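You operate a simulated robot arm through the tools that you are given. There is no shell and no other tool. Be economical: measure what you need, move in short steps, check, and stop when the job is done.

The job below is to be done with a simulated two-armed robot. You get a single attempt, and the scene is never put back.

Task
Put the spare case on the bench three top away on the trolley end of the store counter. Open the far bench back left door, fetch the tall black box and set it on the upper shelf of the far bench back left cabinet and shut the door again. Press the test button three times. Put the purple tin on the window bench top away on the top of the long shelf. Close the corner bench front right door. Press the orange rubber bulb two times. Fetch the red filter from the corner bench top and set it on top of the grey round tin. Put one of the small grey weights from the corner bench top on top of the long brown block. Take the blue filter on the bench three top and put it away on the top of the side table. Fetch the fuse marked "5 AMP" from the far bench top and stand it on top of the filter case. Put the spirit level on the far bench top away on the bench two top. The order is free. Set down upright: spare case, tall black box, purple tin, red filter, blue filter, fuse.

The check looks at the end state, three seconds after you hand in, the way a careful person would. Anything else that was tipped, shoved, dropped, spilled or broken makes it a failure.

Robot
Two 7-joint arms with two-finger parallel grippers on one trunk, on a base that drives. Base frame: it is fixed to the floor where the robot stands at the start and does not move with it; the origin is under the middle of the robot, x ahead of it, y to its left, z up; the surface under the hand at the start is at about z = 0.8. Readings come in m, degrees, newtons and seconds.
The left shoulder is at the start at [0.02, 0.138, 1.15], the right one opposite. With the tool pointing down near the work surface each hand reaches from about 0.1 to 0.5 m from the robot's upright axis, wherever it stands, measured 20 degrees to its own side. Places, roughly: bench two top [0.8, -3.4, 0.8]; blue filter (3x5x6 cm) [1, -0.3, 0.8]; corner bench front right door [3.6, -1, 0.4]; far bench back left door [1.3, 1.8, 0.4]; filter case [0.75, 1.75, 0.75]; fuse [1, 2, 0.75]; grey round tin (6x6x4 cm) [4.2, -3.9, 0.8]; long brown block (9x6x4 cm) [4.4, 0.5, 0.8]; orange rubber bulb [3.8, -0.5, 0.8]; purple tin [4.25, -2.5, 0.75]; red filter (3x5x6 cm) [3.8, 0, 0.8]; small grey weight [4, 0.25, 0.75]; spare case [0.5, 0.25, 0.75]; spirit level (8x3x3 cm) [0.4, 3.1, 0.8]; tall black box [1, 0.5, 0.75]; test button [3.8, -3.3, 0.9]; top of the long shelf (254x17 cm) [-2.3, 3.26, 1.32]; top of the side table [1.5, -8.1, 0.8]; trolley end of the store counter [-2.1, -2.8, 0.8]; upper shelf of the far bench back left cabinet [1.1, 1.8, 0.4]. Payload 1.57 kg a hand.
The TCP of each hand is the grasp point between the finger pads, 0.03 m short of the fingertips. In the tool frame z runs along the fingers and y along their closing line. The gripper opens to 0.08 m. The fingers are 0.017 m wide and 0.012 m thick; the gripper's body (0.04 by 0.082 m) begins 0.08 m behind the TCP.
Orientation is told as [roll, pitch, yaw] about the base's x, y, z axes, in that order, counted from this pose: with the fingers straight down and closing along the base's y, the tool's x points along the base's -x, its y along +y and its z along -z.

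Tools
- The arms move only by the tool servo_tool. It takes "left_rows", "right_rows" or both (then of equal length, played together; a hand with none holds still); each is a list of rows, each a list of 7 numbers: the closure, from 0 (fully open) to 1 (shut), then the shift along the base's x, y, z in cm, then the turn, a rotation vector about the base's x, y, z in degrees. In form: [[hand, x, y, z, ax, ay, az], ...]. A call has 1 to 8 rows; each row shifts and turns the commanded pose from where the row before left it. A row lasts 0.2 s, in which the tool goes at most 0.05 m and 8.6 degrees; a call with a longer step from one row to the next is refused whole, and so is a gripper value outside its range. Where a pose cannot be reached the arm comes as near as it can. A force on the tool above 40 N (or 10 N above the force at the start of the call, whichever is more), or a blocked arm, ends the call early, and 0.2 s more pass. The fingers move at their own pace (about 0.045 m/s each) and stop on an object; they squeeze with about 41 N. The grip force told is the motor's: it shows also when the fingers shut on nothing. Time passes only in rows, and 0.2 s behind the last, so rows that do not move let the fingers close. It gives the time, the measured TCP pose, the force on the tool (base axes), the opening and the grip force at its end, in the units of the frame above (readings bear some noise), with the torque about the TCP (base axes, N m) and any sound that the robot's microphone picked up.
- Cameras (640 x 400 px; columns grow to the right, rows downward): "scene" is now at [0.1756, 0.0356, 1.0974]; the picture's right is [0.36, -0.93, 0.00], its down [-0.09, -0.03, -1.00] and it looks along [0.93, 0.36, -0.10] (base axes); focal length 214 px, centre (320, 200). "left" rides on the left gripper at [0.072, 0.007, -0.122] in its tool frame; the picture's right is [-0.09, 1.00, 0.00], its down [-0.84, -0.08, -0.54] and it looks along [-0.54, -0.05, 0.84] (tool axes); focal length 238 px, centre (320, 200). "right" rides on the right gripper at [0.072, -0.007, -0.122] in its tool frame; the picture's right is [0.09, 1.00, 0.00], its down [-0.84, 0.08, -0.54] and it looks along [-0.54, 0.05, 0.84] (tool axes); focal length 238 px, centre (320, 200). There is no depth. A picture from a camera that has moved, and an enlarged one, comes with that camera's place and axes in the base frame and with its lens. The place of the scene camera against the robot may be out by one fixed shift of up to 0.025 m in any direction.
- grab_frame(camera): a new picture of that camera. It takes no simulated time.
- raise_lower(by): slides the trunk up (or, below 0, down) by that many m; the arms and the scene camera ride with it, the base frame stays. It gives what a move gives, with no picture.
- drive_base(legs): drives the robot by 1 to 6 legs, each [ahead, left, turn to the left] in m, m and degrees, along the robot's own axes; the way and the turn of a leg run together, so that a leg with both is an arc; at most 1.5 m and 180 degrees a leg. The arms and the cameras ride along, it lands a little off, and it stops where it bumps. It gives what a move gives.
- head_to(pan, tilt): turns the head with the scene camera to pan (to the left, within 60 degrees either way) and tilt (down, from -29 to 69), counted from straight ahead of the robot. It gives what a move gives.
- close_up(camera, box): a new picture of the part [left, top, right, bottom] of that camera's present view, enlarged. It takes no simulated time.
- close_job(): hands the job in; it is judged then, once.

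Go step by step. Nothing tells you exact positions but the pictures and the camera data: compare them with the known pose of the tool, close in by small moves and look again before you grip or let go. The budget is 535 turns and 336 pictures, counting those below and the enlarged ones. Unless the task says otherwise, let go and move clear before handing in, and close with one line.

The tools are called after "Emit:" by a JSON object that holds its "method" and its "body". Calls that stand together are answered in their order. servo_tool: Moves the arms, as the interface text tells. Its arguments: {"type":"object","properties":{"left_rows":{"type":"array","items":{"type":"array","items":{"type":"number"}}},"right_rows":{"type":"array","items":{"type":"array","items":{"type":"number"}}}},"required":[]} The other tools are called the same way: raise_lower (by) slides the trunk up or down; drive_base (legs) drives the base; head_to (pan, tilt) turns the head that bears the scene camera; grab_frame (camera) takes a picture; close_up (camera, box) takes an enlarged picture of a part of a camera's view; close_job () hands the job in.

At the start:

```text
clock: 0.0
left_position: [0.2629, 0.2233, 0.9821]
left_orientation: [0.7, 2.0, -0.2]
left_contact_force: [0.0, 0.6, -1.3]
left_torque: [0.0, 0.0, 0.02]
left_gripper_width: 0.08
left_gripper_force: 0.0
right_position: [0.3351, -0.0068, 1.0383]
right_orientation: [-0.1, 9.1, -0.1]
right_contact_force: [-0.6, -0.2, -0.1]
right_torque: [0.01, -0.01, -0.01]
right_gripper_width: 0.08
right_gripper_force: 0.1
trunk travel left (down, up): [-0.525, 0.715]
robot x, y, heading: [0.0056, -0.0002, -0.3]
head pan, tilt: [21.1, 5.5]
```

scene: 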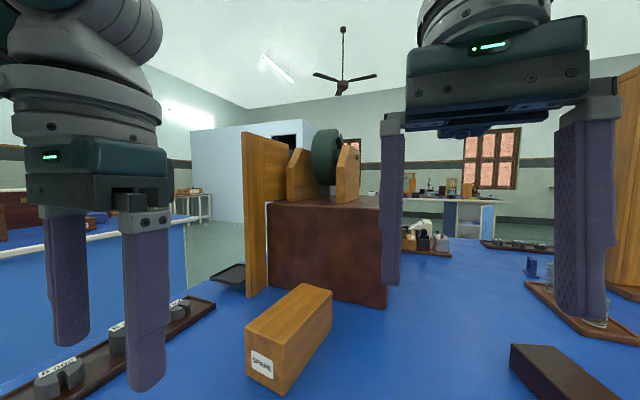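
right: 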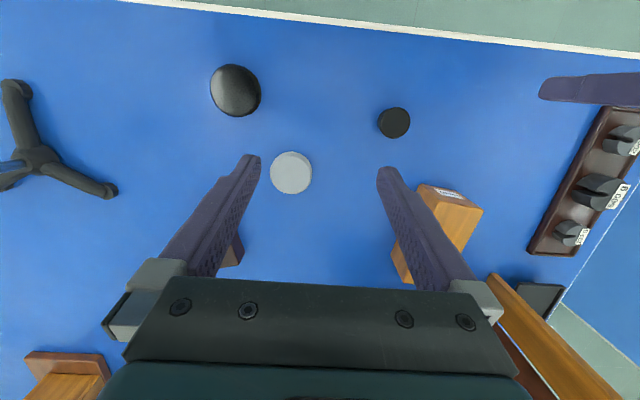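
left: 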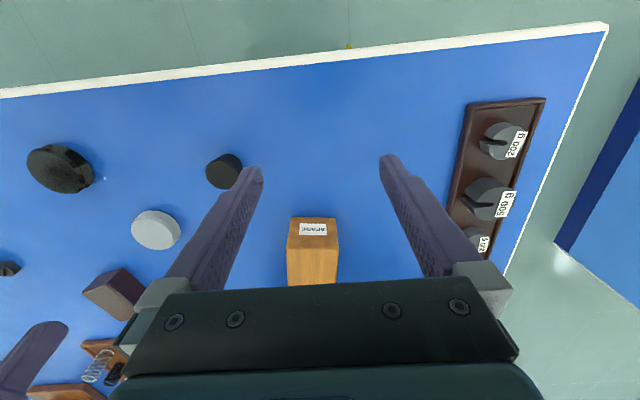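

I'm standing at bench three, with the wooden spare case just ahead-left. I'll look around with the head before moving.

Emit:
{"method": "head_to", "body": {"pan": 0, "tilt": 30}}

Emit:
{"method": "grab_frame", "body": {"camera": "scene"}}

Emit:
{"method": "head_to", "body": {"pan": 60, "tilt": 15}}

Emit:
{"method": "grab_frame", "body": {"camera": "scene"}}

Emit:
{"method": "head_to", "body": {"pan": -60, "tilt": 15}}

Emit:
{"method": "grab_frame", "body": {"camera": "scene"}}

```text
clock: 0.9
left_position: [0.2634, 0.2231, 0.9818]
left_orientation: [0.7, 2.3, -0.1]
left_contact_force: [-0.6, 0.3, 1.0]
left_torque: [-0.03, 0.03, 0.02]
left_gripper_width: 0.0799
left_gripper_force: 0.0
right_position: [0.3356, -0.0072, 1.0388]
right_orientation: [-0.2, 9.2, -0.1]
right_contact_force: [-0.3, 0.3, -0.6]
right_torque: [0.0, 0.02, -0.01]
right_gripper_width: 0.08
right_gripper_force: 0.1
trunk travel left (down, up): [-0.525, 0.715]
robot x, y, heading: [0.0019, -0.0008, -0.2]
head pan, tilt: [0.0, 30.0]
```

```text
332 pictures are left
camera scene: at [0.1802, 0.0026, 1.0579], right [0.0, -1.0, 0.0], down [-0.5, 0.0, -0.87], along [0.87, 0.0, -0.5], focal length 214 px, centre (320, 200)
```

scene: 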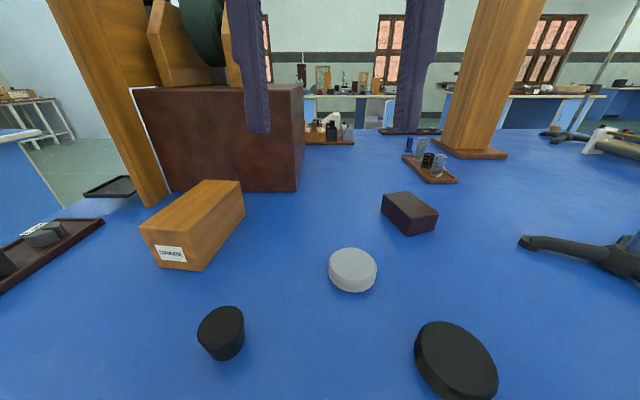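

```text
clock: 2.2
left_position: [0.2612, 0.2232, 0.9829]
left_orientation: [0.7, 2.2, -0.2]
left_contact_force: [0.0, -1.0, -0.2]
left_torque: [0.03, -0.01, -0.02]
left_gripper_width: 0.0798
left_gripper_force: 0.0
right_position: [0.3354, -0.0071, 1.0387]
right_orientation: [-0.1, 9.2, -0.1]
right_contact_force: [0.6, 0.5, -0.3]
right_torque: [0.01, 0.02, 0.0]
right_gripper_width: 0.0801
right_gripper_force: 0.1
trunk travel left (down, up): [-0.525, 0.715]
robot x, y, heading: [-0.0008, -0.0002, 0.3]
head pan, tilt: [60.0, 15.0]
```

```text
331 pictures are left
camera scene: at [0.1365, 0.0834, 1.082], right [0.87, -0.5, 0.0], down [-0.13, -0.22, -0.97], along [0.48, 0.84, -0.26], focal length 214 px, centre (320, 200)
```

scene: 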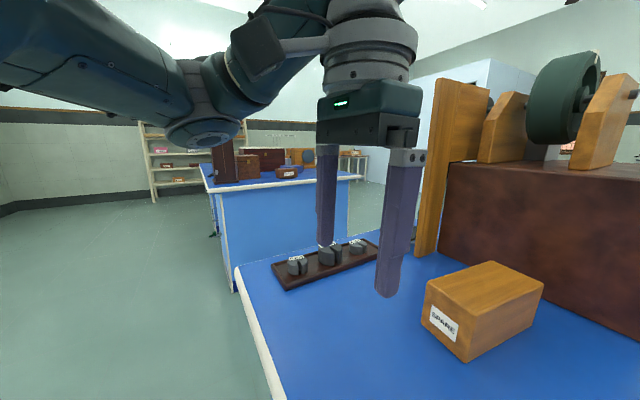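

```text
clock: 4.2
left_position: [0.263, 0.2237, 0.9817]
left_orientation: [0.6, 2.2, -0.4]
left_contact_force: [0.1, -0.5, -0.4]
left_torque: [-0.02, -0.01, -0.01]
left_gripper_width: 0.0801
left_gripper_force: 0.0
right_position: [0.3348, -0.0073, 1.0385]
right_orientation: [-0.1, 9.2, -0.2]
right_contact_force: [0.9, 0.6, 0.1]
right_torque: [0.0, 0.0, 0.0]
right_gripper_width: 0.0803
right_gripper_force: 0.2
trunk travel left (down, up): [-0.525, 0.715]
robot x, y, heading: [-0.0029, 0.0028, -0.0]
head pan, tilt: [-60.0, 15.0]
```

```text
330 pictures are left
camera scene: at [0.1365, -0.0784, 1.082], right [-0.87, -0.5, 0.0], down [-0.13, 0.22, -0.97], along [0.48, -0.84, -0.26], focal length 214 px, centre (320, 200)
```

scene: 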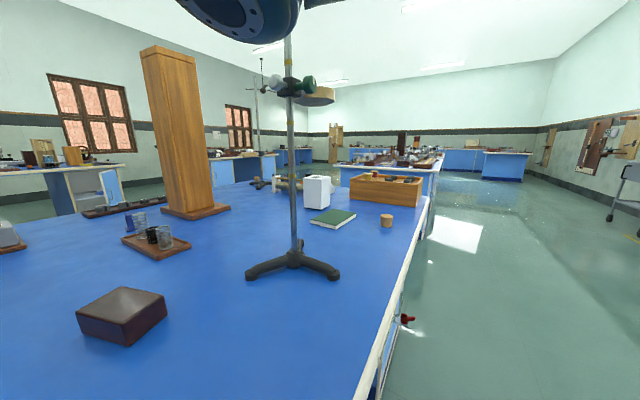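

Bench three runs along y with its near edge at x≈0.19. I'll zoom in on the spare case, the blue filter's tray and behind the big brown block.

Emit:
{"method": "head_to", "body": {"pan": -20, "tilt": 25}}

Emit:
{"method": "close_up", "body": {"camera": "scene", "box": [200, 80, 420, 220]}}

Emit:
{"method": "head_to", "body": {"pan": 35, "tilt": 35}}

Emit:
{"method": "grab_frame", "body": {"camera": "scene"}}

```text
clock: 5.3
left_position: [0.2615, 0.2239, 0.9809]
left_orientation: [0.7, 2.2, -0.4]
left_contact_force: [-0.5, -0.1, 0.7]
left_torque: [-0.02, 0.01, -0.02]
left_gripper_width: 0.0802
left_gripper_force: 0.2
right_position: [0.3353, -0.0072, 1.0383]
right_orientation: [0.0, 9.2, -0.2]
right_contact_force: [-0.3, -0.3, -0.5]
right_torque: [0.02, 0.02, 0.04]
right_gripper_width: 0.08
right_gripper_force: 0.1
trunk travel left (down, up): [-0.525, 0.715]
robot x, y, heading: [0.002, 0.0007, -0.1]
head pan, tilt: [-20.0, 25.0]
```

```text
2.86 times, centred on (310, 150) of scene
camera zoom: at [0.1763, -0.0291, 1.0658], right [-0.34, -0.94, 0.0], down [-0.4, 0.14, -0.91], along [0.85, -0.31, -0.42], focal length 613 px, centre (349, 343)
```

zoom: 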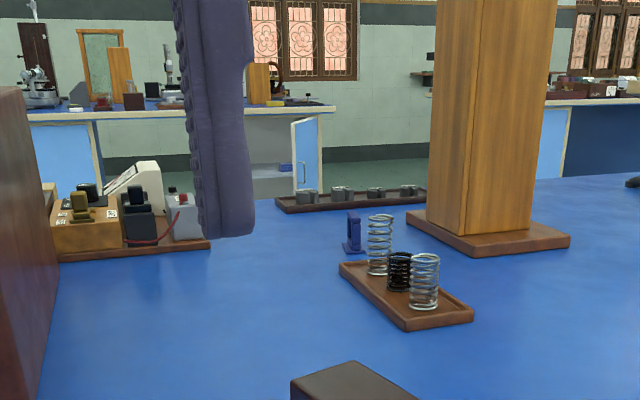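

```text
clock: 6.5
left_position: [0.2626, 0.2225, 0.9822]
left_orientation: [0.7, 2.2, -0.3]
left_contact_force: [0.1, -0.5, 0.1]
left_torque: [0.0, 0.02, 0.01]
left_gripper_width: 0.0798
left_gripper_force: 0.0
right_position: [0.3348, -0.0077, 1.0378]
right_orientation: [0.0, 9.1, -0.1]
right_contact_force: [-1.2, 0.7, -0.5]
right_torque: [-0.01, -0.01, 0.01]
right_gripper_width: 0.0798
right_gripper_force: 0.0
trunk travel left (down, up): [-0.525, 0.715]
robot x, y, heading: [0.0002, 0.0001, -0.0]
head pan, tilt: [35.0, 35.0]
```

```text
328 pictures are left
camera scene: at [0.1619, 0.053, 1.05], right [0.57, -0.82, 0.0], down [-0.47, -0.33, -0.82], along [0.67, 0.47, -0.57], focal length 214 px, centre (320, 200)
```

scene: 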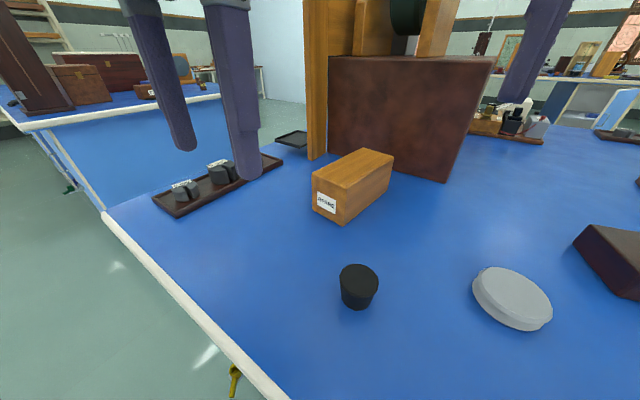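

The spare case is at about (0.49, 0.20), roughly 0.066 wide and yawed about -11°. I'll bring the left hand above it and look through the wrist camera.

Emit:
{"method": "servo_tool", "body": {"left_rows": [[0, 4, -0.4, 0, 0, 0, -2], [0, 4, -0.4, 0, 0, 0, -2], [0, 4, -0.4, 0, 0, 0, -2], [0, 4, -0.4, 0, 0, 0, -2], [0, 3, -0.4, 0, 0, 0, -2]]}}

Emit:
{"method": "grab_frame", "body": {"camera": "left"}}

```text
clock: 7.7
left_position: [0.453, 0.2029, 0.9832]
left_orientation: [0.7, 2.0, -10.4]
left_contact_force: [-0.5, 0.6, 0.0]
left_torque: [-0.02, -0.01, 0.0]
left_gripper_width: 0.08
left_gripper_force: 0.1
right_position: [0.3355, -0.0089, 1.0395]
right_orientation: [-0.1, 9.3, -0.1]
right_contact_force: [0.8, -0.5, 0.1]
right_torque: [0.0, 0.01, -0.03]
right_gripper_width: 0.0801
right_gripper_force: 0.0
trunk travel left (down, up): [-0.525, 0.715]
robot x, y, heading: [0.0037, -0.0047, 0.0]
head pan, tilt: [35.0, 35.0]
```

```text
327 pictures are left
camera left: at [0.3891, 0.2192, 1.1071], right [0.27, 0.96, 0.01], down [0.83, -0.24, 0.51], along [0.49, -0.13, -0.86], focal length 238 px, centre (320, 200)
```

left: 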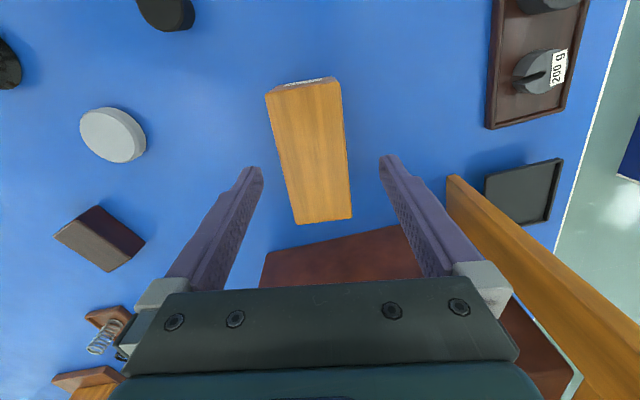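

The case is centred near (0.48, 0.189) at yaw -8°, with its top at about 0.87. I'll align over it and go down to just above the top.

Emit:
{"method": "servo_tool", "body": {"left_rows": [[0, 2.7, -1.4, 0, -0.7, -2, 2.2], [0, 0, 0, -3, 0, 0, 0], [0, 0, 0, -2.5, 0, 0, 0], [0, 0, 0, 0, 0, 0, 0]]}}

Emit:
{"method": "grab_frame", "body": {"camera": "left"}}

```text
clock: 8.7
left_position: [0.4819, 0.1894, 0.9275]
left_orientation: [0.2, 0.0, -8.1]
left_contact_force: [-0.1, 0.2, -0.8]
left_torque: [0.01, -0.01, 0.02]
left_gripper_width: 0.0801
left_gripper_force: 0.0
right_position: [0.3345, -0.0073, 1.0401]
right_orientation: [-0.2, 9.2, -0.1]
right_contact_force: [-0.3, 1.1, 0.6]
right_torque: [0.02, -0.01, -0.04]
right_gripper_width: 0.0801
right_gripper_force: 0.0
trunk travel left (down, up): [-0.525, 0.715]
robot x, y, heading: [0.0025, -0.0011, -0.0]
head pan, tilt: [35.0, 35.0]
```

```text
326 pictures are left
camera left: at [0.412, 0.204, 1.0497], right [0.23, 0.97, 0.0], down [0.82, -0.2, 0.54], along [0.53, -0.12, -0.84], focal length 238 px, centre (320, 200)
```

left: 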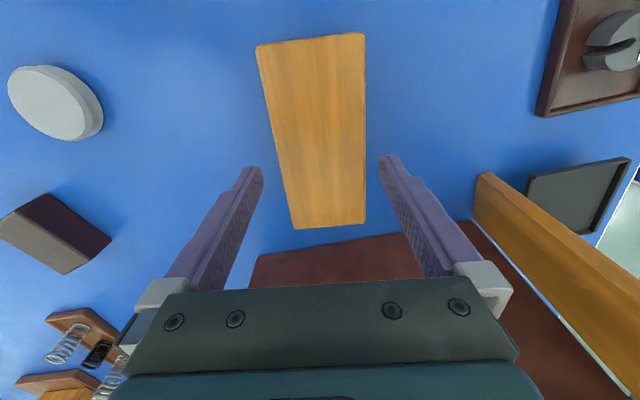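

The alignment is good, so I'll go down and grip.

Emit:
{"method": "servo_tool", "body": {"left_rows": [[0, 0, 0.1, -3, 0, 0, 0.7], [0, 0, 0, -3, 0, 0, 0], [0, 0, 0, -2, 0, 0, 0], [1, 0, 0, 0, 0, 0, 0], [1, 0, 0, 0, 0, 0, 0], [1, 0, 0, 0, 0, 0, 0]]}}

```text
clock: 10.1
left_position: [0.4728, 0.192, 0.8491]
left_orientation: [0.3, 0.0, -7.2]
left_contact_force: [-0.8, 0.3, 0.2]
left_torque: [-0.09, -0.12, -0.03]
left_gripper_width: 0.0696
left_gripper_force: 34.8
left hand out of reach, approached as far as the arm can: row 3
right_position: [0.3353, -0.0073, 1.039]
right_orientation: [0.0, 9.2, -0.2]
right_contact_force: [0.6, -0.1, 0.5]
right_torque: [0.0, -0.01, -0.01]
right_gripper_width: 0.0802
right_gripper_force: 0.1
trunk travel left (down, up): [-0.525, 0.715]
robot x, y, heading: [0.0008, 0.0018, -0.2]
head pan, tilt: [35.0, 35.0]
```

I have the case gripped. I'll lift it and draw it in.

Emit:
{"method": "servo_tool", "body": {"left_rows": [[1, 0, 0, 3, 0, 0, 0], [1, 0, 0, 4, 0, 0, 0], [1, 0, 0, 4, 0, 0, 0], [1, -4, 0.5, 2, 0, 0, 0], [1, -4, 0.5, 0, 0, 0, 0], [1, -4, 0.5, 0, 0, 0, 0], [1, -4, 0.5, 0, 0, 0, 0]]}}

Emit:
{"method": "grab_frame", "body": {"camera": "scene"}}

```text
clock: 11.9
left_position: [0.4596, 0.2013, 0.9443]
left_orientation: [-0.5, 5.7, -8.2]
left_contact_force: [0.2, 1.1, -2.8]
left_torque: [0.01, 0.03, -0.01]
left_gripper_width: 0.0695
left_gripper_force: 41.1
left hand out of reach, approached as far as the arm can: row 1, 2, 4, 5, 6, 7
right_position: [0.3339, -0.0076, 1.038]
right_orientation: [-0.1, 9.1, -0.2]
right_contact_force: [-0.2, 1.0, 0.1]
right_torque: [0.01, 0.0, 0.01]
right_gripper_width: 0.0799
right_gripper_force: 0.0
trunk travel left (down, up): [-0.525, 0.715]
robot x, y, heading: [-0.002, -0.0034, 0.1]
head pan, tilt: [35.0, 35.0]
stopped in row 7 (left hand): the arm was blocked; the commanded pose is now the measured one
```

```text
325 pictures are left
camera scene: at [0.1616, 0.0529, 1.0499], right [0.57, -0.82, 0.0], down [-0.47, -0.33, -0.82], along [0.67, 0.47, -0.57], focal length 214 px, centre (320, 200)
```

scene: 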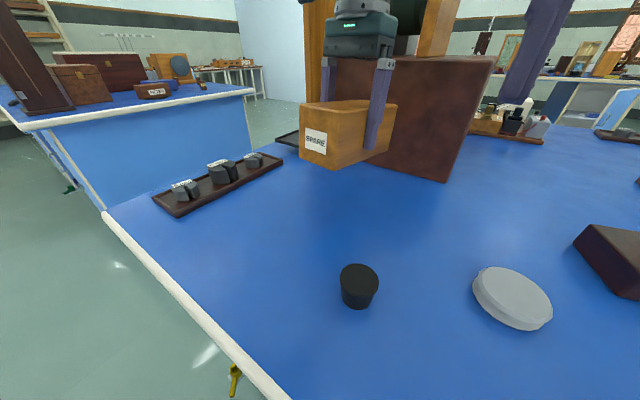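

The case is off the table, but the arm stalled near its reach limit. I'll draw back in small steps.

Emit:
{"method": "servo_tool", "body": {"left_rows": [[1, -2, 0, 0, 0, 0, 0], [1, -2, 0, 0, 0, 0, 0], [1, -2, 0, 0, 0, 0, 0], [1, -2, 0, 0, 0, 0, 0]]}}

```text
clock: 12.9
left_position: [0.4598, 0.202, 0.945]
left_orientation: [-0.4, 5.5, -8.1]
left_contact_force: [0.2, 0.7, -3.6]
left_torque: [-0.02, 0.04, 0.0]
left_gripper_width: 0.0694
left_gripper_force: 41.4
left hand out of reach, approached as far as the arm can: row 1, 2, 3, 4
right_position: [0.335, -0.0077, 1.0384]
right_orientation: [-0.2, 9.1, -0.1]
right_contact_force: [0.0, -0.5, -0.1]
right_torque: [0.03, 0.03, -0.01]
right_gripper_width: 0.0802
right_gripper_force: 0.1
trunk travel left (down, up): [-0.525, 0.715]
robot x, y, heading: [0.0003, -0.0018, -0.0]
head pan, tilt: [35.0, 35.0]
```

Emit:
{"method": "servo_tool", "body": {"left_rows": [[1, 0, 0, 0, 0.4, -5, 0], [1, 0, 0, 0, 0, 0, 8], [1, 0, 1, 0, 0, 0, 4], [1, 0, 0, 2, 0, 0, 0]]}}

```text
clock: 13.9
left_position: [0.4715, 0.2065, 0.9504]
left_orientation: [0.8, 2.4, 3.2]
left_contact_force: [0.1, -0.1, -3.5]
left_torque: [0.05, 0.0, 0.03]
left_gripper_width: 0.0698
left_gripper_force: 41.0
left hand out of reach, approached as far as the arm can: row 1
right_position: [0.3354, -0.0076, 1.0394]
right_orientation: [-0.1, 9.2, -0.1]
right_contact_force: [0.4, -0.7, -0.5]
right_torque: [-0.01, 0.0, -0.01]
right_gripper_width: 0.0799
right_gripper_force: 0.1
trunk travel left (down, up): [-0.525, 0.715]
robot x, y, heading: [-0.0032, 0.0014, 0.1]
head pan, tilt: [35.0, 35.0]
```

Emit:
{"method": "servo_tool", "body": {"left_rows": [[1, -2, 0, 0, 0, 0, 0], [1, -3, 0, 0, 0, 0, 0], [1, -4, 0, 0, 0, 0, 0], [1, -4, 0, 0, 0, 0, 0]]}}

```text
clock: 14.9
left_position: [0.4715, 0.2074, 0.9513]
left_orientation: [0.7, 2.5, 3.5]
left_contact_force: [-0.5, 0.2, -3.3]
left_torque: [0.0, 0.01, -0.01]
left_gripper_width: 0.0698
left_gripper_force: 41.2
left hand out of reach, approached as far as the arm can: row 1, 2, 3, 4
right_position: [0.3354, -0.0079, 1.038]
right_orientation: [-0.1, 9.2, -0.2]
right_contact_force: [1.0, -0.5, -0.5]
right_torque: [-0.01, -0.03, 0.03]
right_gripper_width: 0.0798
right_gripper_force: 0.1
trunk travel left (down, up): [-0.525, 0.715]
robot x, y, heading: [-0.0002, 0.0011, -0.1]
head pan, tilt: [35.0, 35.0]
```

The arm won't retract on its own, so I'll back the base away from the bench with the case held clear above the table.

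Emit:
{"method": "raise_lower", "body": {"by": 0.06}}

Emit:
{"method": "drive_base", "body": {"legs": [[-0.5, 0, 0]]}}

Emit:
{"method": "servo_tool", "body": {"left_rows": [[1, 0, 0, 4, 0, 0, 0], [1, 0, 0, 4, 0, 0, 0], [1, -4, 0, 0, 0, 0, 0], [1, -4, 0, 0, 0, 0, 0], [1, -4, 0, 0, 0, 0, 0]]}}

Emit:
{"method": "grab_frame", "body": {"camera": "scene"}}

```text
clock: 15.9
left_position: [0.4703, 0.2086, 1.0108]
left_orientation: [0.7, 2.5, 3.6]
left_contact_force: [0.3, -0.3, -3.1]
left_torque: [0.0, 0.04, 0.04]
left_gripper_width: 0.0697
left_gripper_force: 40.7
right_position: [0.3336, -0.008, 1.0984]
right_orientation: [-0.1, 9.1, -0.1]
right_contact_force: [0.4, -0.1, -0.6]
right_torque: [0.0, 0.02, -0.01]
right_gripper_width: 0.0802
right_gripper_force: 0.1
trunk travel left (down, up): [-0.585, 0.655]
robot x, y, heading: [0.0004, 0.0001, -0.0]
head pan, tilt: [35.0, 35.0]
```

```text
clock: 18.9
left_position: [-0.0397, 0.2098, 1.0109]
left_orientation: [0.8, 2.5, 3.6]
left_contact_force: [-0.5, 0.3, -4.1]
left_torque: [-0.03, 0.02, -0.03]
left_gripper_width: 0.0695
left_gripper_force: 41.4
right_position: [-0.1777, -0.0085, 1.0985]
right_orientation: [-0.1, 9.2, -0.6]
right_contact_force: [-0.9, -0.4, 0.4]
right_torque: [-0.02, -0.05, -0.03]
right_gripper_width: 0.0799
right_gripper_force: 0.0
trunk travel left (down, up): [-0.585, 0.655]
robot x, y, heading: [-0.512, 0.0019, -0.4]
head pan, tilt: [35.0, 35.0]
```

```text
clock: 19.7
left_position: [-0.0772, 0.215, 1.0199]
left_orientation: [1.2, 12.5, 4.0]
left_contact_force: [-0.2, -0.4, -2.9]
left_torque: [0.0, 0.02, 0.0]
left_gripper_width: 0.0698
left_gripper_force: 41.0
left hand out of reach, approached as far as the arm can: row 1, 3
right_position: [-0.1778, -0.0088, 1.0994]
right_orientation: [-0.1, 9.3, -0.5]
right_contact_force: [0.3, -0.2, 0.2]
right_torque: [0.0, 0.04, 0.02]
right_gripper_width: 0.08
right_gripper_force: 0.0
trunk travel left (down, up): [-0.585, 0.655]
robot x, y, heading: [-0.5083, 0.0033, -0.3]
head pan, tilt: [35.0, 35.0]
stopped in row 3 (left hand): the arm was blocked; the commanded pose is now the measured one
```

```text
324 pictures are left
camera scene: at [-0.3505, 0.0535, 1.11], right [0.57, -0.82, 0.0], down [-0.47, -0.33, -0.82], along [0.67, 0.47, -0.57], focal length 214 px, centre (320, 200)
```

scene: 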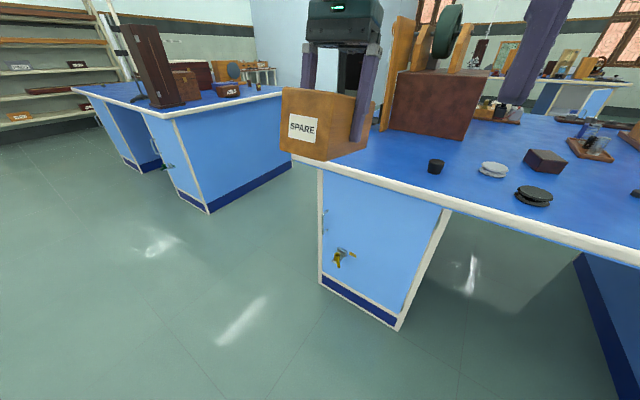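

The knot is in the arm's configuration: the tool has pitched 12°. I'll level it and try moving outward in y while lowering.

Emit:
{"method": "servo_tool", "body": {"left_rows": [[1, 0, 0, -1, 0, -6, 0], [1, 0, 0, -1, 0, -5, 0], [1, 0, 3, 0, 0, 0, 0], [1, 0, 3, 0, 0, 0, 0], [1, -1, 2, 0, 0, 0, 0]]}}

Emit:
{"method": "servo_tool", "body": {"left_rows": [[1, -3, 0, 0, 0, 0, 0], [1, -3, 0, 0, 0, 0, 0], [1, -3, 0, 0, 0, 0, 0]]}}

```text
clock: 20.9
left_position: [-0.0461, 0.2991, 0.9995]
left_orientation: [0.5, 1.4, 3.8]
left_contact_force: [-0.4, -0.1, -2.1]
left_torque: [0.01, 0.02, 0.0]
left_gripper_width: 0.0696
left_gripper_force: 40.8
left hand out of reach, approached as far as the arm can: row 1, 2
right_position: [-0.1787, -0.0083, 1.0978]
right_orientation: [-0.1, 9.1, -0.5]
right_contact_force: [0.0, 0.0, -0.2]
right_torque: [0.01, 0.01, 0.01]
right_gripper_width: 0.0798
right_gripper_force: 0.0
trunk travel left (down, up): [-0.585, 0.655]
robot x, y, heading: [-0.5132, 0.0023, -0.5]
head pan, tilt: [35.0, 35.0]
```

```text
clock: 21.7
left_position: [-0.0495, 0.3157, 0.9999]
left_orientation: [0.5, 1.4, 3.8]
left_contact_force: [-0.1, -0.3, -3.3]
left_torque: [-0.01, 0.02, -0.03]
left_gripper_width: 0.0697
left_gripper_force: 41.1
left hand out of reach, approached as far as the arm can: row 1, 2, 3
right_position: [-0.177, -0.0086, 1.0971]
right_orientation: [-0.3, 9.2, -0.6]
right_contact_force: [0.6, -0.3, 0.2]
right_torque: [0.0, -0.03, -0.03]
right_gripper_width: 0.0799
right_gripper_force: 0.0
trunk travel left (down, up): [-0.585, 0.655]
robot x, y, heading: [-0.5152, 0.0002, -0.5]
head pan, tilt: [35.0, 35.0]
```

Emit:
{"method": "servo_tool", "body": {"left_rows": [[1, -1, 0, -4, 0, 0, 0], [1, -1, 0, -4, 0, 0, 0], [1, -2, 0, -4, 0, 0, 0], [1, -3, 0, -3, 0, 0, 0], [1, -4, 0, 0, 0, 0, 0], [1, -4, 0, 0, 0, 0, 0]]}}

```text
clock: 23.1
left_position: [-0.0968, 0.3441, 0.8173]
left_orientation: [0.4, 1.4, 3.8]
left_contact_force: [0.7, -0.9, -3.5]
left_torque: [0.02, 0.03, 0.01]
left_gripper_width: 0.0696
left_gripper_force: 40.7
left hand out of reach, approached as far as the arm can: row 1, 2, 3, 4, 5, 6
right_position: [-0.1775, -0.0082, 1.0978]
right_orientation: [-0.2, 9.1, -0.5]
right_contact_force: [0.1, -0.9, 0.1]
right_torque: [-0.02, -0.01, 0.02]
right_gripper_width: 0.0802
right_gripper_force: 0.2
trunk travel left (down, up): [-0.585, 0.655]
robot x, y, heading: [-0.5141, 0.0014, -0.2]
head pan, tilt: [35.0, 35.0]
```

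Emit:
{"method": "servo_tool", "body": {"left_rows": [[1, -3, -3, 0, 0, 0, 0], [1, -3, -3, 0, 0, 0, 0], [1, -3, -3, 0, 0, 0, 0], [1, -3, -3, 0, 0, 0, 0]]}}

Emit:
{"method": "servo_tool", "body": {"left_rows": [[1, 0, 0, 5, 0, 0, 0], [1, 0, 0, 5, 0, 0, 0], [1, 0, 0, 5, 0, 0, 0], [1, 0, 0, 5, 0, 0, 0]]}}

```text
clock: 24.1
left_position: [-0.1074, 0.2483, 0.759]
left_orientation: [0.5, 1.3, 3.8]
left_contact_force: [-0.2, 0.2, -3.8]
left_torque: [0.01, 0.01, -0.02]
left_gripper_width: 0.0696
left_gripper_force: 41.6
left hand out of reach, approached as far as the arm can: row 1, 2, 3, 4
right_position: [-0.1774, -0.0078, 1.0979]
right_orientation: [-0.1, 9.2, -0.5]
right_contact_force: [-1.1, -1.3, -0.3]
right_torque: [-0.01, -0.02, -0.02]
right_gripper_width: 0.0799
right_gripper_force: 0.1
trunk travel left (down, up): [-0.585, 0.655]
robot x, y, heading: [-0.5114, -0.0022, -0.5]
head pan, tilt: [35.0, 35.0]
```

```text
clock: 25.1
left_position: [-0.0447, 0.2604, 0.9353]
left_orientation: [0.4, 1.5, 3.8]
left_contact_force: [0.6, -0.9, -3.5]
left_torque: [0.04, 0.03, 0.02]
left_gripper_width: 0.0698
left_gripper_force: 41.4
left hand out of reach, approached as far as the arm can: row 1, 2, 3, 4
right_position: [-0.177, -0.0079, 1.0981]
right_orientation: [0.0, 9.2, -0.5]
right_contact_force: [-0.1, 0.5, 0.4]
right_torque: [0.0, -0.04, 0.01]
right_gripper_width: 0.0802
right_gripper_force: 0.2
trunk travel left (down, up): [-0.585, 0.655]
robot x, y, heading: [-0.5123, 0.0012, -0.4]
head pan, tilt: [35.0, 35.0]
```

Emit:
{"method": "head_to", "body": {"pan": 55, "tilt": -5}}

Emit:
{"method": "grab_frame", "body": {"camera": "scene"}}

```text
clock: 26.2
left_position: [-0.0433, 0.2595, 0.9347]
left_orientation: [0.6, 1.4, 3.9]
left_contact_force: [-0.2, 0.5, -3.2]
left_torque: [-0.03, 0.01, 0.0]
left_gripper_width: 0.0697
left_gripper_force: 40.8
right_position: [-0.1778, -0.0071, 1.097]
right_orientation: [-0.1, 9.2, -0.6]
right_contact_force: [0.1, 1.1, -0.5]
right_torque: [0.03, 0.01, 0.02]
right_gripper_width: 0.08
right_gripper_force: 0.1
trunk travel left (down, up): [-0.585, 0.655]
robot x, y, heading: [-0.5133, 0.0019, -0.3]
head pan, tilt: [55.0, -5.0]
```

```text
323 pictures are left
camera scene: at [-0.3725, 0.0748, 1.1738], right [0.81, -0.58, 0.0], down [0.05, 0.07, -1.0], along [0.58, 0.81, 0.09], focal length 214 px, centre (320, 200)
```

scene: 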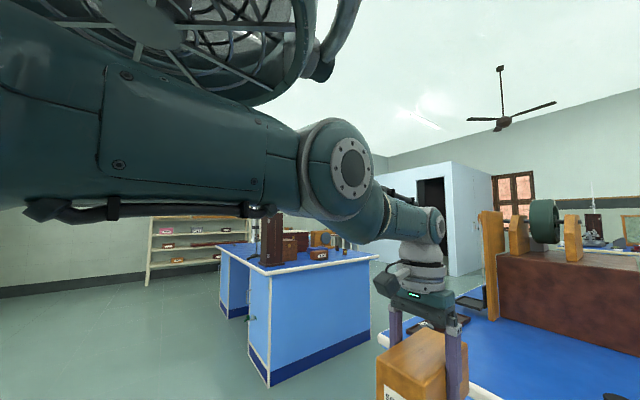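

The arm is fully straight, which is singular. I'll try slow tangential steps downward to let the elbow flex.

Emit:
{"method": "servo_tool", "body": {"left_rows": [[1, 0, 0, -2, 0, 8, 0], [1, 0, 0, -2, 0, 8, 0], [1, 0, 0, -2, 0, 8, 0], [1, 0, 0, 0, 0, -8, 0], [1, 0, 0, 0, 0, -8, 0], [1, 0, 0, 0, 0, -8, 0]]}}

Emit:
{"method": "servo_tool", "body": {"left_rows": [[1, -3, 0, 0, 0, 0, 0], [1, -3, 0, 0, 0, 0, 0], [1, -3, 0, 0, 0, 0, 0]]}}

```text
clock: 27.6
left_position: [-0.0583, 0.2891, 0.887]
left_orientation: [0.5, 1.2, 3.7]
left_contact_force: [0.1, -0.3, -2.7]
left_torque: [0.01, 0.03, -0.01]
left_gripper_width: 0.0698
left_gripper_force: 40.1
left hand out of reach, approached as far as the arm can: row 1, 2, 3, 4, 5, 6
right_position: [-0.1779, -0.0083, 1.0981]
right_orientation: [-0.3, 9.2, -0.6]
right_contact_force: [1.0, 0.2, 0.8]
right_torque: [-0.01, -0.01, 0.0]
right_gripper_width: 0.0802
right_gripper_force: 0.1
trunk travel left (down, up): [-0.585, 0.655]
robot x, y, heading: [-0.5113, 0.0044, -0.7]
head pan, tilt: [55.0, -5.0]
```

```text
clock: 28.4
left_position: [-0.07, 0.3045, 0.862]
left_orientation: [0.4, 1.3, 3.7]
left_contact_force: [0.0, 0.5, -2.5]
left_torque: [-0.01, 0.0, 0.02]
left_gripper_width: 0.0698
left_gripper_force: 41.2
left hand out of reach, approached as far as the arm can: row 1, 2, 3
right_position: [-0.1783, -0.0082, 1.0983]
right_orientation: [-0.2, 9.3, -0.5]
right_contact_force: [0.0, -0.1, -1.1]
right_torque: [-0.02, 0.02, 0.03]
right_gripper_width: 0.0802
right_gripper_force: 0.1
trunk travel left (down, up): [-0.585, 0.655]
robot x, y, heading: [-0.5147, 0.0016, -0.1]
head pan, tilt: [55.0, -5.0]
```

Emit:
{"method": "servo_tool", "body": {"left_rows": [[1, 0, 0, 0, 0, -8, 0], [1, 0, 0, 0, 0, -8, 0], [1, 0, 0, 0, 0, -8, 0], [1, 0, 0, 0, 0, -8, 0], [1, 0, 0, 0, 0, 0, 0]]}}

Emit:
{"method": "servo_tool", "body": {"left_rows": [[1, -3, 0, 0, 0, 0, 0], [1, -3, 0, 0, 0, 0, 0], [1, -3, 0, 0, 0, 0, 0]]}}

```text
clock: 29.6
left_position: [0.0109, 0.3286, 0.8298]
left_orientation: [-1.8, -30.7, 4.4]
left_contact_force: [0.3, -0.5, -3.4]
left_torque: [-0.02, 0.04, -0.02]
left_gripper_width: 0.0696
left_gripper_force: 41.1
left hand out of reach, approached as far as the arm can: row 1, 2, 3, 4
right_position: [-0.1772, -0.0077, 1.0984]
right_orientation: [-0.2, 9.2, -0.5]
right_contact_force: [-0.3, 0.0, -0.6]
right_torque: [0.02, 0.02, 0.01]
right_gripper_width: 0.0801
right_gripper_force: 0.2
trunk travel left (down, up): [-0.585, 0.655]
robot x, y, heading: [-0.5112, 0.0012, -0.5]
head pan, tilt: [55.0, -5.0]
```

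```text
clock: 30.4
left_position: [-0.0178, 0.3542, 0.7945]
left_orientation: [-1.7, -30.7, 4.3]
left_contact_force: [0.0, 0.3, -3.2]
left_torque: [-0.01, 0.05, -0.01]
left_gripper_width: 0.0696
left_gripper_force: 40.8
left hand out of reach, approached as far as the arm can: row 1, 2, 3
right_position: [-0.178, -0.0091, 1.0973]
right_orientation: [-0.2, 9.1, -0.6]
right_contact_force: [0.4, 0.3, 0.3]
right_torque: [0.03, -0.03, 0.02]
right_gripper_width: 0.0799
right_gripper_force: 0.0
trunk travel left (down, up): [-0.585, 0.655]
robot x, y, heading: [-0.5101, 0.0022, -0.7]
head pan, tilt: [55.0, -5.0]
```

Emit:
{"method": "servo_tool", "body": {"left_rows": [[1, 2, 1, 5, 0, 0, 0], [1, 1.5, 0.5, 5, 0, 0, 0], [1, 1, 0.5, 5, 0, 0, 0], [1, 0, 0, 5, 0, 0, 0], [1, -1, 0, 5, 0, 0, 0], [1, -1.5, 0, 5, 0, 0, 0], [1, -2.5, 0, 4, 0, 0, 0], [1, -3, 0, 4, 0, 0, 0]]}}

Emit:
{"method": "servo_tool", "body": {"left_rows": [[1, -3, 0, 0, 0, 0, 0], [1, -3, 0, 0, 0, 0, 0], [1, -3, 0, 0, 0, 0, 0]]}}

```text
refused: row 1 steps farther than a row can; nothing moved
```

```text
clock: 31.2
left_position: [-0.0584, 0.379, 0.7563]
left_orientation: [-1.8, -30.6, 4.4]
left_contact_force: [0.1, -0.1, -3.7]
left_torque: [0.04, 0.05, 0.01]
left_gripper_width: 0.0696
left_gripper_force: 40.9
left hand out of reach, approached as far as the arm can: row 1, 2, 3
right_position: [-0.1782, -0.0077, 1.0988]
right_orientation: [-0.1, 9.2, -0.5]
right_contact_force: [-0.3, -0.1, -0.3]
right_torque: [0.01, -0.02, -0.03]
right_gripper_width: 0.0801
right_gripper_force: 0.0
trunk travel left (down, up): [-0.585, 0.655]
robot x, y, heading: [-0.5089, 0.002, -0.2]
head pan, tilt: [55.0, -5.0]
```

Emit:
{"method": "servo_tool", "body": {"left_rows": [[1, 2, 1, 4.4, 0, 0, 0], [1, 1.5, 0.5, 4.6, 0, 0, 0], [1, 1, 0.5, 4.6, 0, 0, 0], [1, 0, 0, 5, 0, 0, 0], [1, -1, 0, 4.6, 0, 0, 0], [1, -1.5, 0, 4.6, 0, 0, 0], [1, -2.5, 0, 4, 0, 0, 0], [1, -3, 0, 4, 0, 0, 0]]}}

Emit:
{"method": "servo_tool", "body": {"left_rows": [[1, -3, 0, 0, 0, 0, 0], [1, -3, 0, 0, 0, 0, 0], [1, -3, 0, 0, 0, 0, 0]]}}

```text
clock: 33.1
left_position: [-0.027, 0.4464, 1.0302]
left_orientation: [-0.6, -21.0, 3.2]
left_contact_force: [-0.6, 0.0, -2.6]
left_torque: [0.02, 0.02, -0.01]
left_gripper_width: 0.0698
left_gripper_force: 41.3
left hand out of reach, approached as far as the arm can: row 1, 2, 4, 5, 6, 7, 8
right_position: [-0.1787, -0.0077, 1.0984]
right_orientation: [-0.2, 9.3, -0.4]
right_contact_force: [0.2, 0.9, 0.2]
right_torque: [-0.02, 0.0, -0.03]
right_gripper_width: 0.0798
right_gripper_force: 0.1
trunk travel left (down, up): [-0.585, 0.655]
robot x, y, heading: [-0.514, 0.0025, -0.2]
head pan, tilt: [55.0, -5.0]
stopped in row 8 (left hand): the arm was blocked; the commanded pose is now the measured one
```

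```text
clock: 33.9
left_position: [-0.0559, 0.4872, 1.0278]
left_orientation: [-0.5, -20.5, 2.8]
left_contact_force: [0.5, 0.1, -2.4]
left_torque: [0.0, 0.03, -0.01]
left_gripper_width: 0.0699
left_gripper_force: 41.3
left hand out of reach, approached as far as the arm can: row 1, 2, 3
right_position: [-0.1785, -0.007, 1.0986]
right_orientation: [-0.2, 9.2, -0.6]
right_contact_force: [-0.4, -1.2, 0.0]
right_torque: [0.0, 0.0, -0.02]
right_gripper_width: 0.0797
right_gripper_force: 0.2
trunk travel left (down, up): [-0.585, 0.655]
robot x, y, heading: [-0.5137, 0.0029, -0.4]
head pan, tilt: [55.0, -5.0]
```

Emit:
{"method": "grab_frame", "body": {"camera": "scene"}}

```text
322 pictures are left
camera scene: at [-0.3726, 0.0748, 1.1738], right [0.82, -0.58, 0.0], down [0.05, 0.07, -1.0], along [0.58, 0.81, 0.09], focal length 214 px, centre (320, 200)
```

scene: 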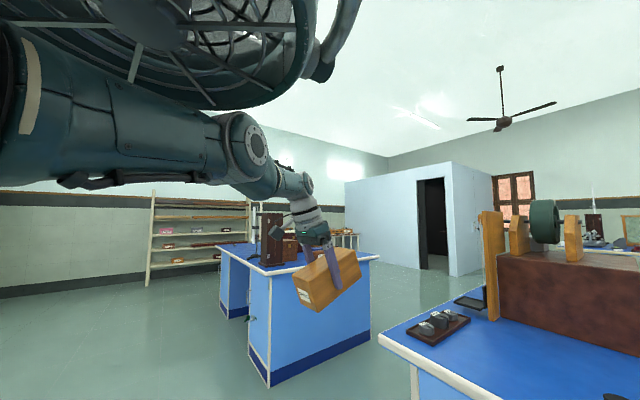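

Emit:
{"method": "servo_tool", "body": {"left_rows": [[1, -0.1, -0.1, 2, 0, 0, 0], [1, -0.2, -0.2, 2, 0, 0, 0], [1, -0.3, -0.3, 2, 0, 0, 0], [1, -0.4, -0.4, 2, 0, 0, 0]]}}

Emit:
{"method": "servo_tool", "body": {"left_rows": [[1, -0.5, -0.5, 2, 0, 0, 0], [1, -0.6, -0.6, 2, 0, 0, 0], [1, -0.8, -0.8, 2, 0, 0, 0], [1, -1, -1, 2, 0, 0, 0]]}}

```text
clock: 34.7
left_position: [-0.0889, 0.4892, 1.0211]
left_orientation: [-0.3, -11.5, 3.6]
left_contact_force: [0.1, 0.0, -2.2]
left_torque: [0.0, 0.02, 0.03]
left_gripper_width: 0.0696
left_gripper_force: 40.9
left hand out of reach, approached as far as the arm can: row 4
right_position: [-0.1767, -0.0074, 1.0981]
right_orientation: [-0.1, 9.3, -0.5]
right_contact_force: [-0.5, -0.3, -0.2]
right_torque: [-0.01, 0.04, 0.0]
right_gripper_width: 0.08
right_gripper_force: 0.0
trunk travel left (down, up): [-0.585, 0.655]
robot x, y, heading: [-0.5137, 0.0007, -0.4]
head pan, tilt: [55.0, -5.0]
stopped in row 4 (left hand): the arm was blocked; the commanded pose is now the measured one
```

```text
clock: 35.6
left_position: [-0.1257, 0.4916, 1.0205]
left_orientation: [-0.2, -2.2, 5.5]
left_contact_force: [-0.3, -0.9, -3.0]
left_torque: [-0.02, 0.02, 0.05]
left_gripper_width: 0.0698
left_gripper_force: 41.3
left hand out of reach, approached as far as the arm can: row 1, 2, 3, 4
right_position: [-0.1785, -0.0078, 1.0982]
right_orientation: [-0.1, 9.1, -0.6]
right_contact_force: [-0.9, 0.6, 0.4]
right_torque: [0.03, 0.01, -0.02]
right_gripper_width: 0.0802
right_gripper_force: 0.1
trunk travel left (down, up): [-0.585, 0.655]
robot x, y, heading: [-0.513, 0.0032, -0.4]
head pan, tilt: [55.0, -5.0]
stopped in row 4 (left hand): the arm was blocked; the commanded pose is now the measured one
```

Emit:
{"method": "head_to", "body": {"pan": 60, "tilt": -20}}

Emit:
{"method": "grab_frame", "body": {"camera": "scene"}}

```text
clock: 36.3
left_position: [-0.1256, 0.4916, 1.0217]
left_orientation: [-0.1, -2.4, 5.4]
left_contact_force: [0.1, -0.4, -3.6]
left_torque: [0.02, 0.06, 0.03]
left_gripper_width: 0.0699
left_gripper_force: 41.1
right_position: [-0.1779, -0.0079, 1.098]
right_orientation: [-0.2, 9.3, -0.5]
right_contact_force: [-0.1, 0.2, 0.0]
right_torque: [-0.01, 0.03, 0.0]
right_gripper_width: 0.0799
right_gripper_force: 0.1
trunk travel left (down, up): [-0.585, 0.655]
robot x, y, heading: [-0.5115, 0.0005, -0.4]
head pan, tilt: [60.0, -20.0]
```

```text
321 pictures are left
camera scene: at [-0.3847, 0.0689, 1.1953], right [0.86, -0.51, 0.0], down [0.17, 0.29, -0.94], along [0.48, 0.81, 0.34], focal length 214 px, centre (320, 200)
```

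scene: 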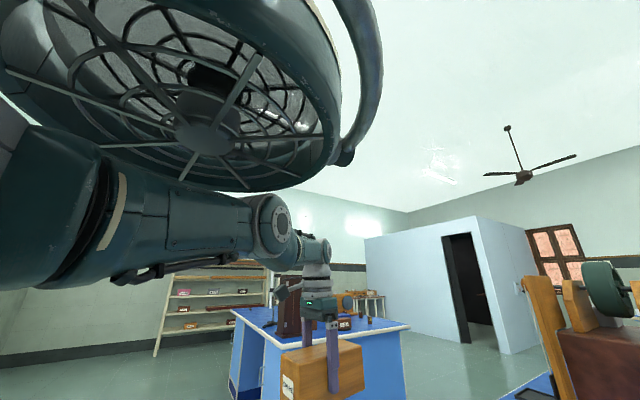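

The lamp housing above the shoulder limits raising the upper arm. I'll go down along the arc, then come back up on a slightly smaller radius so the elbow folds down.

Emit:
{"method": "servo_tool", "body": {"left_rows": [[1, -0.2, -0.2, -4.5, 0, 0, 0], [1, -0.5, -0.5, -4.5, 0, 0, 0], [1, -0.9, -0.9, -4.5, 0, 0, 0], [1, -1.2, -1.2, -4.5, 0, 0, 0], [1, -1.6, -1.6, -4.4, 0, 0, 0], [1, -2, -2, -4, 0, 0, 0]]}}

Emit:
{"method": "servo_tool", "body": {"left_rows": [[1, 1.4, 1.4, 4, 0, 0, 0], [1, 1, 1, 4, 0, 0, 0], [1, 0.7, 0.7, 4, 0, 0, 0], [1, 0.3, 0.3, 4, 0, 0, 0]]}}

```text
clock: 37.7
left_position: [-0.1755, 0.4378, 0.7505]
left_orientation: [-0.2, -2.7, 5.4]
left_contact_force: [0.4, -0.6, -2.6]
left_torque: [-0.02, 0.06, -0.01]
left_gripper_width: 0.0696
left_gripper_force: 40.9
left hand out of reach, approached as far as the arm can: row 1, 3, 5, 6
right_position: [-0.1784, -0.0082, 1.0992]
right_orientation: [-0.2, 9.3, -0.5]
right_contact_force: [-0.2, -0.2, -0.8]
right_torque: [-0.03, -0.01, 0.01]
right_gripper_width: 0.0802
right_gripper_force: 0.1
trunk travel left (down, up): [-0.585, 0.655]
robot x, y, heading: [-0.5133, -0.0009, -0.1]
head pan, tilt: [60.0, -20.0]
```

```text
clock: 38.7
left_position: [-0.1281, 0.4822, 0.9104]
left_orientation: [-0.2, -2.6, 5.5]
left_contact_force: [0.1, 0.6, -3.3]
left_torque: [0.02, 0.03, -0.03]
left_gripper_width: 0.0696
left_gripper_force: 41.4
left hand out of reach, approached as far as the arm can: row 1, 3, 4
right_position: [-0.1763, -0.0075, 1.0986]
right_orientation: [-0.2, 9.2, -0.4]
right_contact_force: [-0.6, -0.3, -0.5]
right_torque: [0.01, 0.01, 0.0]
right_gripper_width: 0.08
right_gripper_force: 0.0
trunk travel left (down, up): [-0.585, 0.655]
robot x, y, heading: [-0.5119, 0.0019, -0.3]
head pan, tilt: [60.0, -20.0]
```

Emit:
{"method": "servo_tool", "body": {"left_rows": [[1, -2.9, -2.65, 1, 0, 0, 0], [1, -2.9, -2.65, 1, 0, 0, 0], [1, -2.9, -2.65, 1, 0, 0, 0], [1, -2.9, -2.65, 1, 0, 0, 0], [1, 0, 0, 0, 0, 0, 0], [1, 0, 0, 0, 0, 0, 0], [1, 0, 0, 0, 0, 0, 0], [1, 0, 0, 0, 0, 0, 0]]}}

```text
clock: 40.5
left_position: [-0.1284, 0.4815, 0.911]
left_orientation: [-0.3, -2.6, 5.3]
left_contact_force: [0.0, 1.0, -2.9]
left_torque: [0.01, 0.04, 0.0]
left_gripper_width: 0.0696
left_gripper_force: 41.2
left hand out of reach, approached as far as the arm can: row 1, 2, 3, 4
right_position: [-0.179, -0.0084, 1.0986]
right_orientation: [-0.2, 9.3, -0.4]
right_contact_force: [0.3, 0.1, 1.0]
right_torque: [0.03, 0.02, -0.02]
right_gripper_width: 0.08
right_gripper_force: 0.1
trunk travel left (down, up): [-0.585, 0.655]
robot x, y, heading: [-0.5124, -0.0015, -0.5]
head pan, tilt: [60.0, -20.0]
```

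Emit:
{"method": "servo_tool", "body": {"left_rows": [[1, -1.0, -0.73, -3.56, 0, 0, 0], [1, -1.09, -0.79, -3.7, 0, 0, 0], [1, -1.34, -0.97, -3.57, 0, 0, 0], [1, -1.59, -1.15, -3.4, 0, 0, 0], [1, -1.82, -1.32, -3.2, 0, 0, 0]]}}

Emit:
{"method": "servo_tool", "body": {"left_rows": [[1, 1.6, 1.1, 3.2, 0, 0, 0], [1, 1.35, 0.95, 3.4, 0, 0, 0], [1, 1.1, 0.8, 3.57, 0, 0, 0], [1, 0.9, 0.6, 3.7, 0, 0, 0], [1, 0.7, 0.5, 3.56, 0, 0, 0], [1, 0.4, 0.3, 3.7, 0, 0, 0]]}}

```text
clock: 41.7
left_position: [-0.1894, 0.4348, 0.7309]
left_orientation: [0.0, -2.7, 5.2]
left_contact_force: [0.5, 0.5, -2.9]
left_torque: [0.01, 0.04, 0.0]
left_gripper_width: 0.0697
left_gripper_force: 41.1
left hand out of reach, approached as far as the arm can: row 1, 3
right_position: [-0.1778, -0.0089, 1.0972]
right_orientation: [-0.2, 9.3, -0.5]
right_contact_force: [-0.1, -0.2, -0.3]
right_torque: [-0.02, 0.0, -0.02]
right_gripper_width: 0.0801
right_gripper_force: 0.1
trunk travel left (down, up): [-0.585, 0.655]
robot x, y, heading: [-0.5123, 0.003, -0.5]
head pan, tilt: [60.0, -20.0]
```

```text
clock: 43.1
left_position: [-0.1222, 0.4827, 0.9427]
left_orientation: [-0.2, -2.6, 5.4]
left_contact_force: [0.0, 0.2, -3.4]
left_torque: [0.01, 0.01, 0.0]
left_gripper_width: 0.0698
left_gripper_force: 41.2
left hand out of reach, approached as far as the arm can: row 1, 6
right_position: [-0.178, -0.0091, 1.098]
right_orientation: [-0.1, 9.1, -0.5]
right_contact_force: [0.4, 0.0, 0.0]
right_torque: [-0.01, 0.0, 0.0]
right_gripper_width: 0.0798
right_gripper_force: 0.1
trunk travel left (down, up): [-0.585, 0.655]
robot x, y, heading: [-0.5154, 0.0018, -0.4]
head pan, tilt: [60.0, -20.0]
```

Emit:
{"method": "servo_tool", "body": {"left_rows": [[1, -0.8, -0.55, -3.7, 0, 0, 0], [1, -1.09, -0.79, -3.7, 0, 0, 0], [1, -1.34, -0.97, -3.57, 0, 0, 0], [1, -1.59, -1.15, -3.4, 0, 0, 0], [1, -1.82, -1.32, -3.2, 0, 0, 0], [1, -2.1, -1.5, -3, 0, 0, 0], [1, -2.4, -1.8, -2.7, 0, 0, 0]]}}

Emit:
{"method": "servo_tool", "body": {"left_rows": [[1, -2.6, -1.9, -2, 0, 0, 0], [1, -2.6, -1.9, -1, 0, 0, 0], [1, -2, -1.5, 0, 0, 0, 0], [1, -2, -1.5, 0, 0, 0, 0]]}}

```text
clock: 44.7
left_position: [-0.2129, 0.4206, 0.6987]
left_orientation: [-0.3, -2.8, 5.4]
left_contact_force: [0.1, 1.0, -3.5]
left_torque: [0.01, 0.01, -0.02]
left_gripper_width: 0.0694
left_gripper_force: 41.1
left hand out of reach, approached as far as the arm can: row 2, 3, 4, 5, 6, 7
right_position: [-0.179, -0.0081, 1.0969]
right_orientation: [-0.2, 9.2, -0.5]
right_contact_force: [0.4, -0.5, -0.4]
right_torque: [0.03, 0.03, 0.04]
right_gripper_width: 0.0802
right_gripper_force: 0.0
trunk travel left (down, up): [-0.585, 0.655]
robot x, y, heading: [-0.5123, 0.0005, -0.6]
head pan, tilt: [60.0, -20.0]
```

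```text
clock: 45.7
left_position: [-0.2795, 0.3733, 0.6232]
left_orientation: [0.0, -2.7, 5.5]
left_contact_force: [-0.1, -0.3, -2.7]
left_torque: [-0.03, 0.03, 0.01]
left_gripper_width: 0.0695
left_gripper_force: 41.1
left hand out of reach, approached as far as the arm can: row 1, 2, 3, 4
right_position: [-0.1783, -0.0071, 1.0976]
right_orientation: [-0.2, 9.3, -0.5]
right_contact_force: [-0.1, -0.4, 0.2]
right_torque: [0.0, -0.01, 0.02]
right_gripper_width: 0.0798
right_gripper_force: 0.0
trunk travel left (down, up): [-0.585, 0.655]
robot x, y, heading: [-0.5144, 0.0009, -0.3]
head pan, tilt: [60.0, -20.0]
```

Emit:
{"method": "servo_tool", "body": {"left_rows": [[1, 2.67, 1.94, 2.81, 0, 0, 0], [1, 2.31, 1.68, 2.75, 0, 0, 0], [1, 2.1, 1.53, 2.99, 0, 0, 0], [1, 1.85, 1.35, 3.22, 0, 0, 0], [1, 1.57, 1.14, 3.43, 0, 0, 0], [1, 1.32, 0.96, 3.57, 0, 0, 0], [1, 1.06, 0.77, 3.68, 0, 0, 0], [1, 0.79, 0.58, 3.76, 0, 0, 0]]}}

```text
clock: 47.5
left_position: [-0.1329, 0.4765, 0.8816]
left_orientation: [-0.2, -2.5, 5.2]
left_contact_force: [-0.4, 0.4, -3.2]
left_torque: [-0.01, 0.08, -0.03]
left_gripper_width: 0.0696
left_gripper_force: 41.0
left hand out of reach, approached as far as the arm can: row 5, 7
right_position: [-0.1773, -0.0076, 1.0984]
right_orientation: [-0.1, 9.2, -0.5]
right_contact_force: [0.7, 0.4, -0.1]
right_torque: [0.03, 0.03, 0.03]
right_gripper_width: 0.0799
right_gripper_force: 0.1
trunk travel left (down, up): [-0.585, 0.655]
robot x, y, heading: [-0.5097, 0.0027, -0.4]
head pan, tilt: [60.0, -20.0]
```

Emit:
{"method": "servo_tool", "body": {"left_rows": [[1, 2.03, -3.25, 0, 0, 0, 0], [1, 1.72, -3.41, 0, 0, 0, 0], [1, 1.39, -3.56, 0, 0, 0, 0], [1, 1.06, -3.65, 0, 0, 0, 0], [1, 0.75, -3.72, 0, 0, 0, 0], [1, 0.43, -3.76, 0, 0, 0, 0], [1, 0.12, -3.77, 0, 0, 0, 0]]}}

```text
clock: 49.1
left_position: [-0.0401, 0.2319, 0.8758]
left_orientation: [-0.1, -2.6, 5.3]
left_contact_force: [0.2, 0.2, -2.2]
left_torque: [-0.01, 0.05, -0.01]
left_gripper_width: 0.0696
left_gripper_force: 40.8
left hand out of reach, approached as far as the arm can: row 1, 2, 3, 4, 6
right_position: [-0.1768, -0.0079, 1.0974]
right_orientation: [-0.2, 9.3, -0.5]
right_contact_force: [-1.1, 0.5, -0.5]
right_torque: [-0.02, 0.0, 0.03]
right_gripper_width: 0.08
right_gripper_force: 0.1
trunk travel left (down, up): [-0.585, 0.655]
robot x, y, heading: [-0.5145, 0.0001, -0.3]
head pan, tilt: [60.0, -20.0]
```

Emit:
{"method": "servo_tool", "body": {"left_rows": [[1, -0.3, 4, 0, 0, 0, 0], [1, -0.6, 4, 0, 0, 0, 0], [1, -1.1, 3.9, 0, 0, 0, 0], [1, -1.5, 3.8, 0, 0, 0, 0], [1, -1.9, 3.6, 0, 0, 0, 0], [1, -2.3, 3.4, 0, 0, 0, 0], [1, -2.6, 3.1, 0, 0, 0, 0], [1, -2.9, 2.8, 0, 0, 0, 0]]}}

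```text
clock: 50.9
left_position: [-0.1723, 0.5173, 0.8722]
left_orientation: [0.0, -2.7, 5.2]
left_contact_force: [-0.2, -0.8, -3.4]
left_torque: [-0.03, 0.04, 0.03]
left_gripper_width: 0.07
left_gripper_force: 40.5
right_position: [-0.1778, -0.0073, 1.0984]
right_orientation: [-0.1, 9.3, -0.5]
right_contact_force: [0.1, -0.9, 0.1]
right_torque: [0.01, 0.04, -0.02]
right_gripper_width: 0.0802
right_gripper_force: 0.1
trunk travel left (down, up): [-0.585, 0.655]
robot x, y, heading: [-0.5108, 0.0055, -0.6]
head pan, tilt: [60.0, -20.0]
```

No rows were out of reach that time, so the elbow is folding sideways. I'll keep circling outward with more inward draw.

Emit:
{"method": "servo_tool", "body": {"left_rows": [[1, -3.3, 2, 0, 0, 0, 0], [1, -3.5, 1.5, 0, 0, 0, 0], [1, -3.5, 1, 0, 0, 0, 0], [1, -3.5, 0.5, 0, 0, 0, 0], [1, -3.5, 0, 0, 0, 0, 0]]}}

Emit:
{"method": "servo_tool", "body": {"left_rows": [[1, 0, -3, 0, 0, 0, 0], [1, 0, -3, 0, 0, 0, 0], [1, 0, -3, 0, 0, 0, 0], [1, 0, -3, 0, 0, 0, 0]]}}

```text
clock: 52.1
left_position: [-0.3475, 0.57, 0.8784]
left_orientation: [-0.1, -2.8, 5.3]
left_contact_force: [0.7, 1.0, -3.2]
left_torque: [-0.03, 0.04, -0.02]
left_gripper_width: 0.0695
left_gripper_force: 41.1
right_position: [-0.1782, -0.0089, 1.0972]
right_orientation: [-0.2, 9.3, -0.6]
right_contact_force: [-0.2, -0.3, -1.3]
right_torque: [-0.01, -0.02, -0.03]
right_gripper_width: 0.0799
right_gripper_force: 0.0
trunk travel left (down, up): [-0.585, 0.655]
robot x, y, heading: [-0.5096, 0.0028, -0.3]
head pan, tilt: [60.0, -20.0]
```

```text
clock: 53.1
left_position: [-0.3494, 0.4488, 0.8807]
left_orientation: [-0.2, -2.7, 5.4]
left_contact_force: [-0.4, 0.5, -3.2]
left_torque: [0.01, 0.03, -0.01]
left_gripper_width: 0.0694
left_gripper_force: 40.3
right_position: [-0.1775, -0.0074, 1.0983]
right_orientation: [-0.2, 9.2, -0.6]
right_contact_force: [-0.1, 0.1, 0.5]
right_torque: [-0.01, 0.03, -0.01]
right_gripper_width: 0.0798
right_gripper_force: 0.2
trunk travel left (down, up): [-0.585, 0.655]
robot x, y, heading: [-0.5145, 0.0005, -0.4]
head pan, tilt: [60.0, -20.0]
```

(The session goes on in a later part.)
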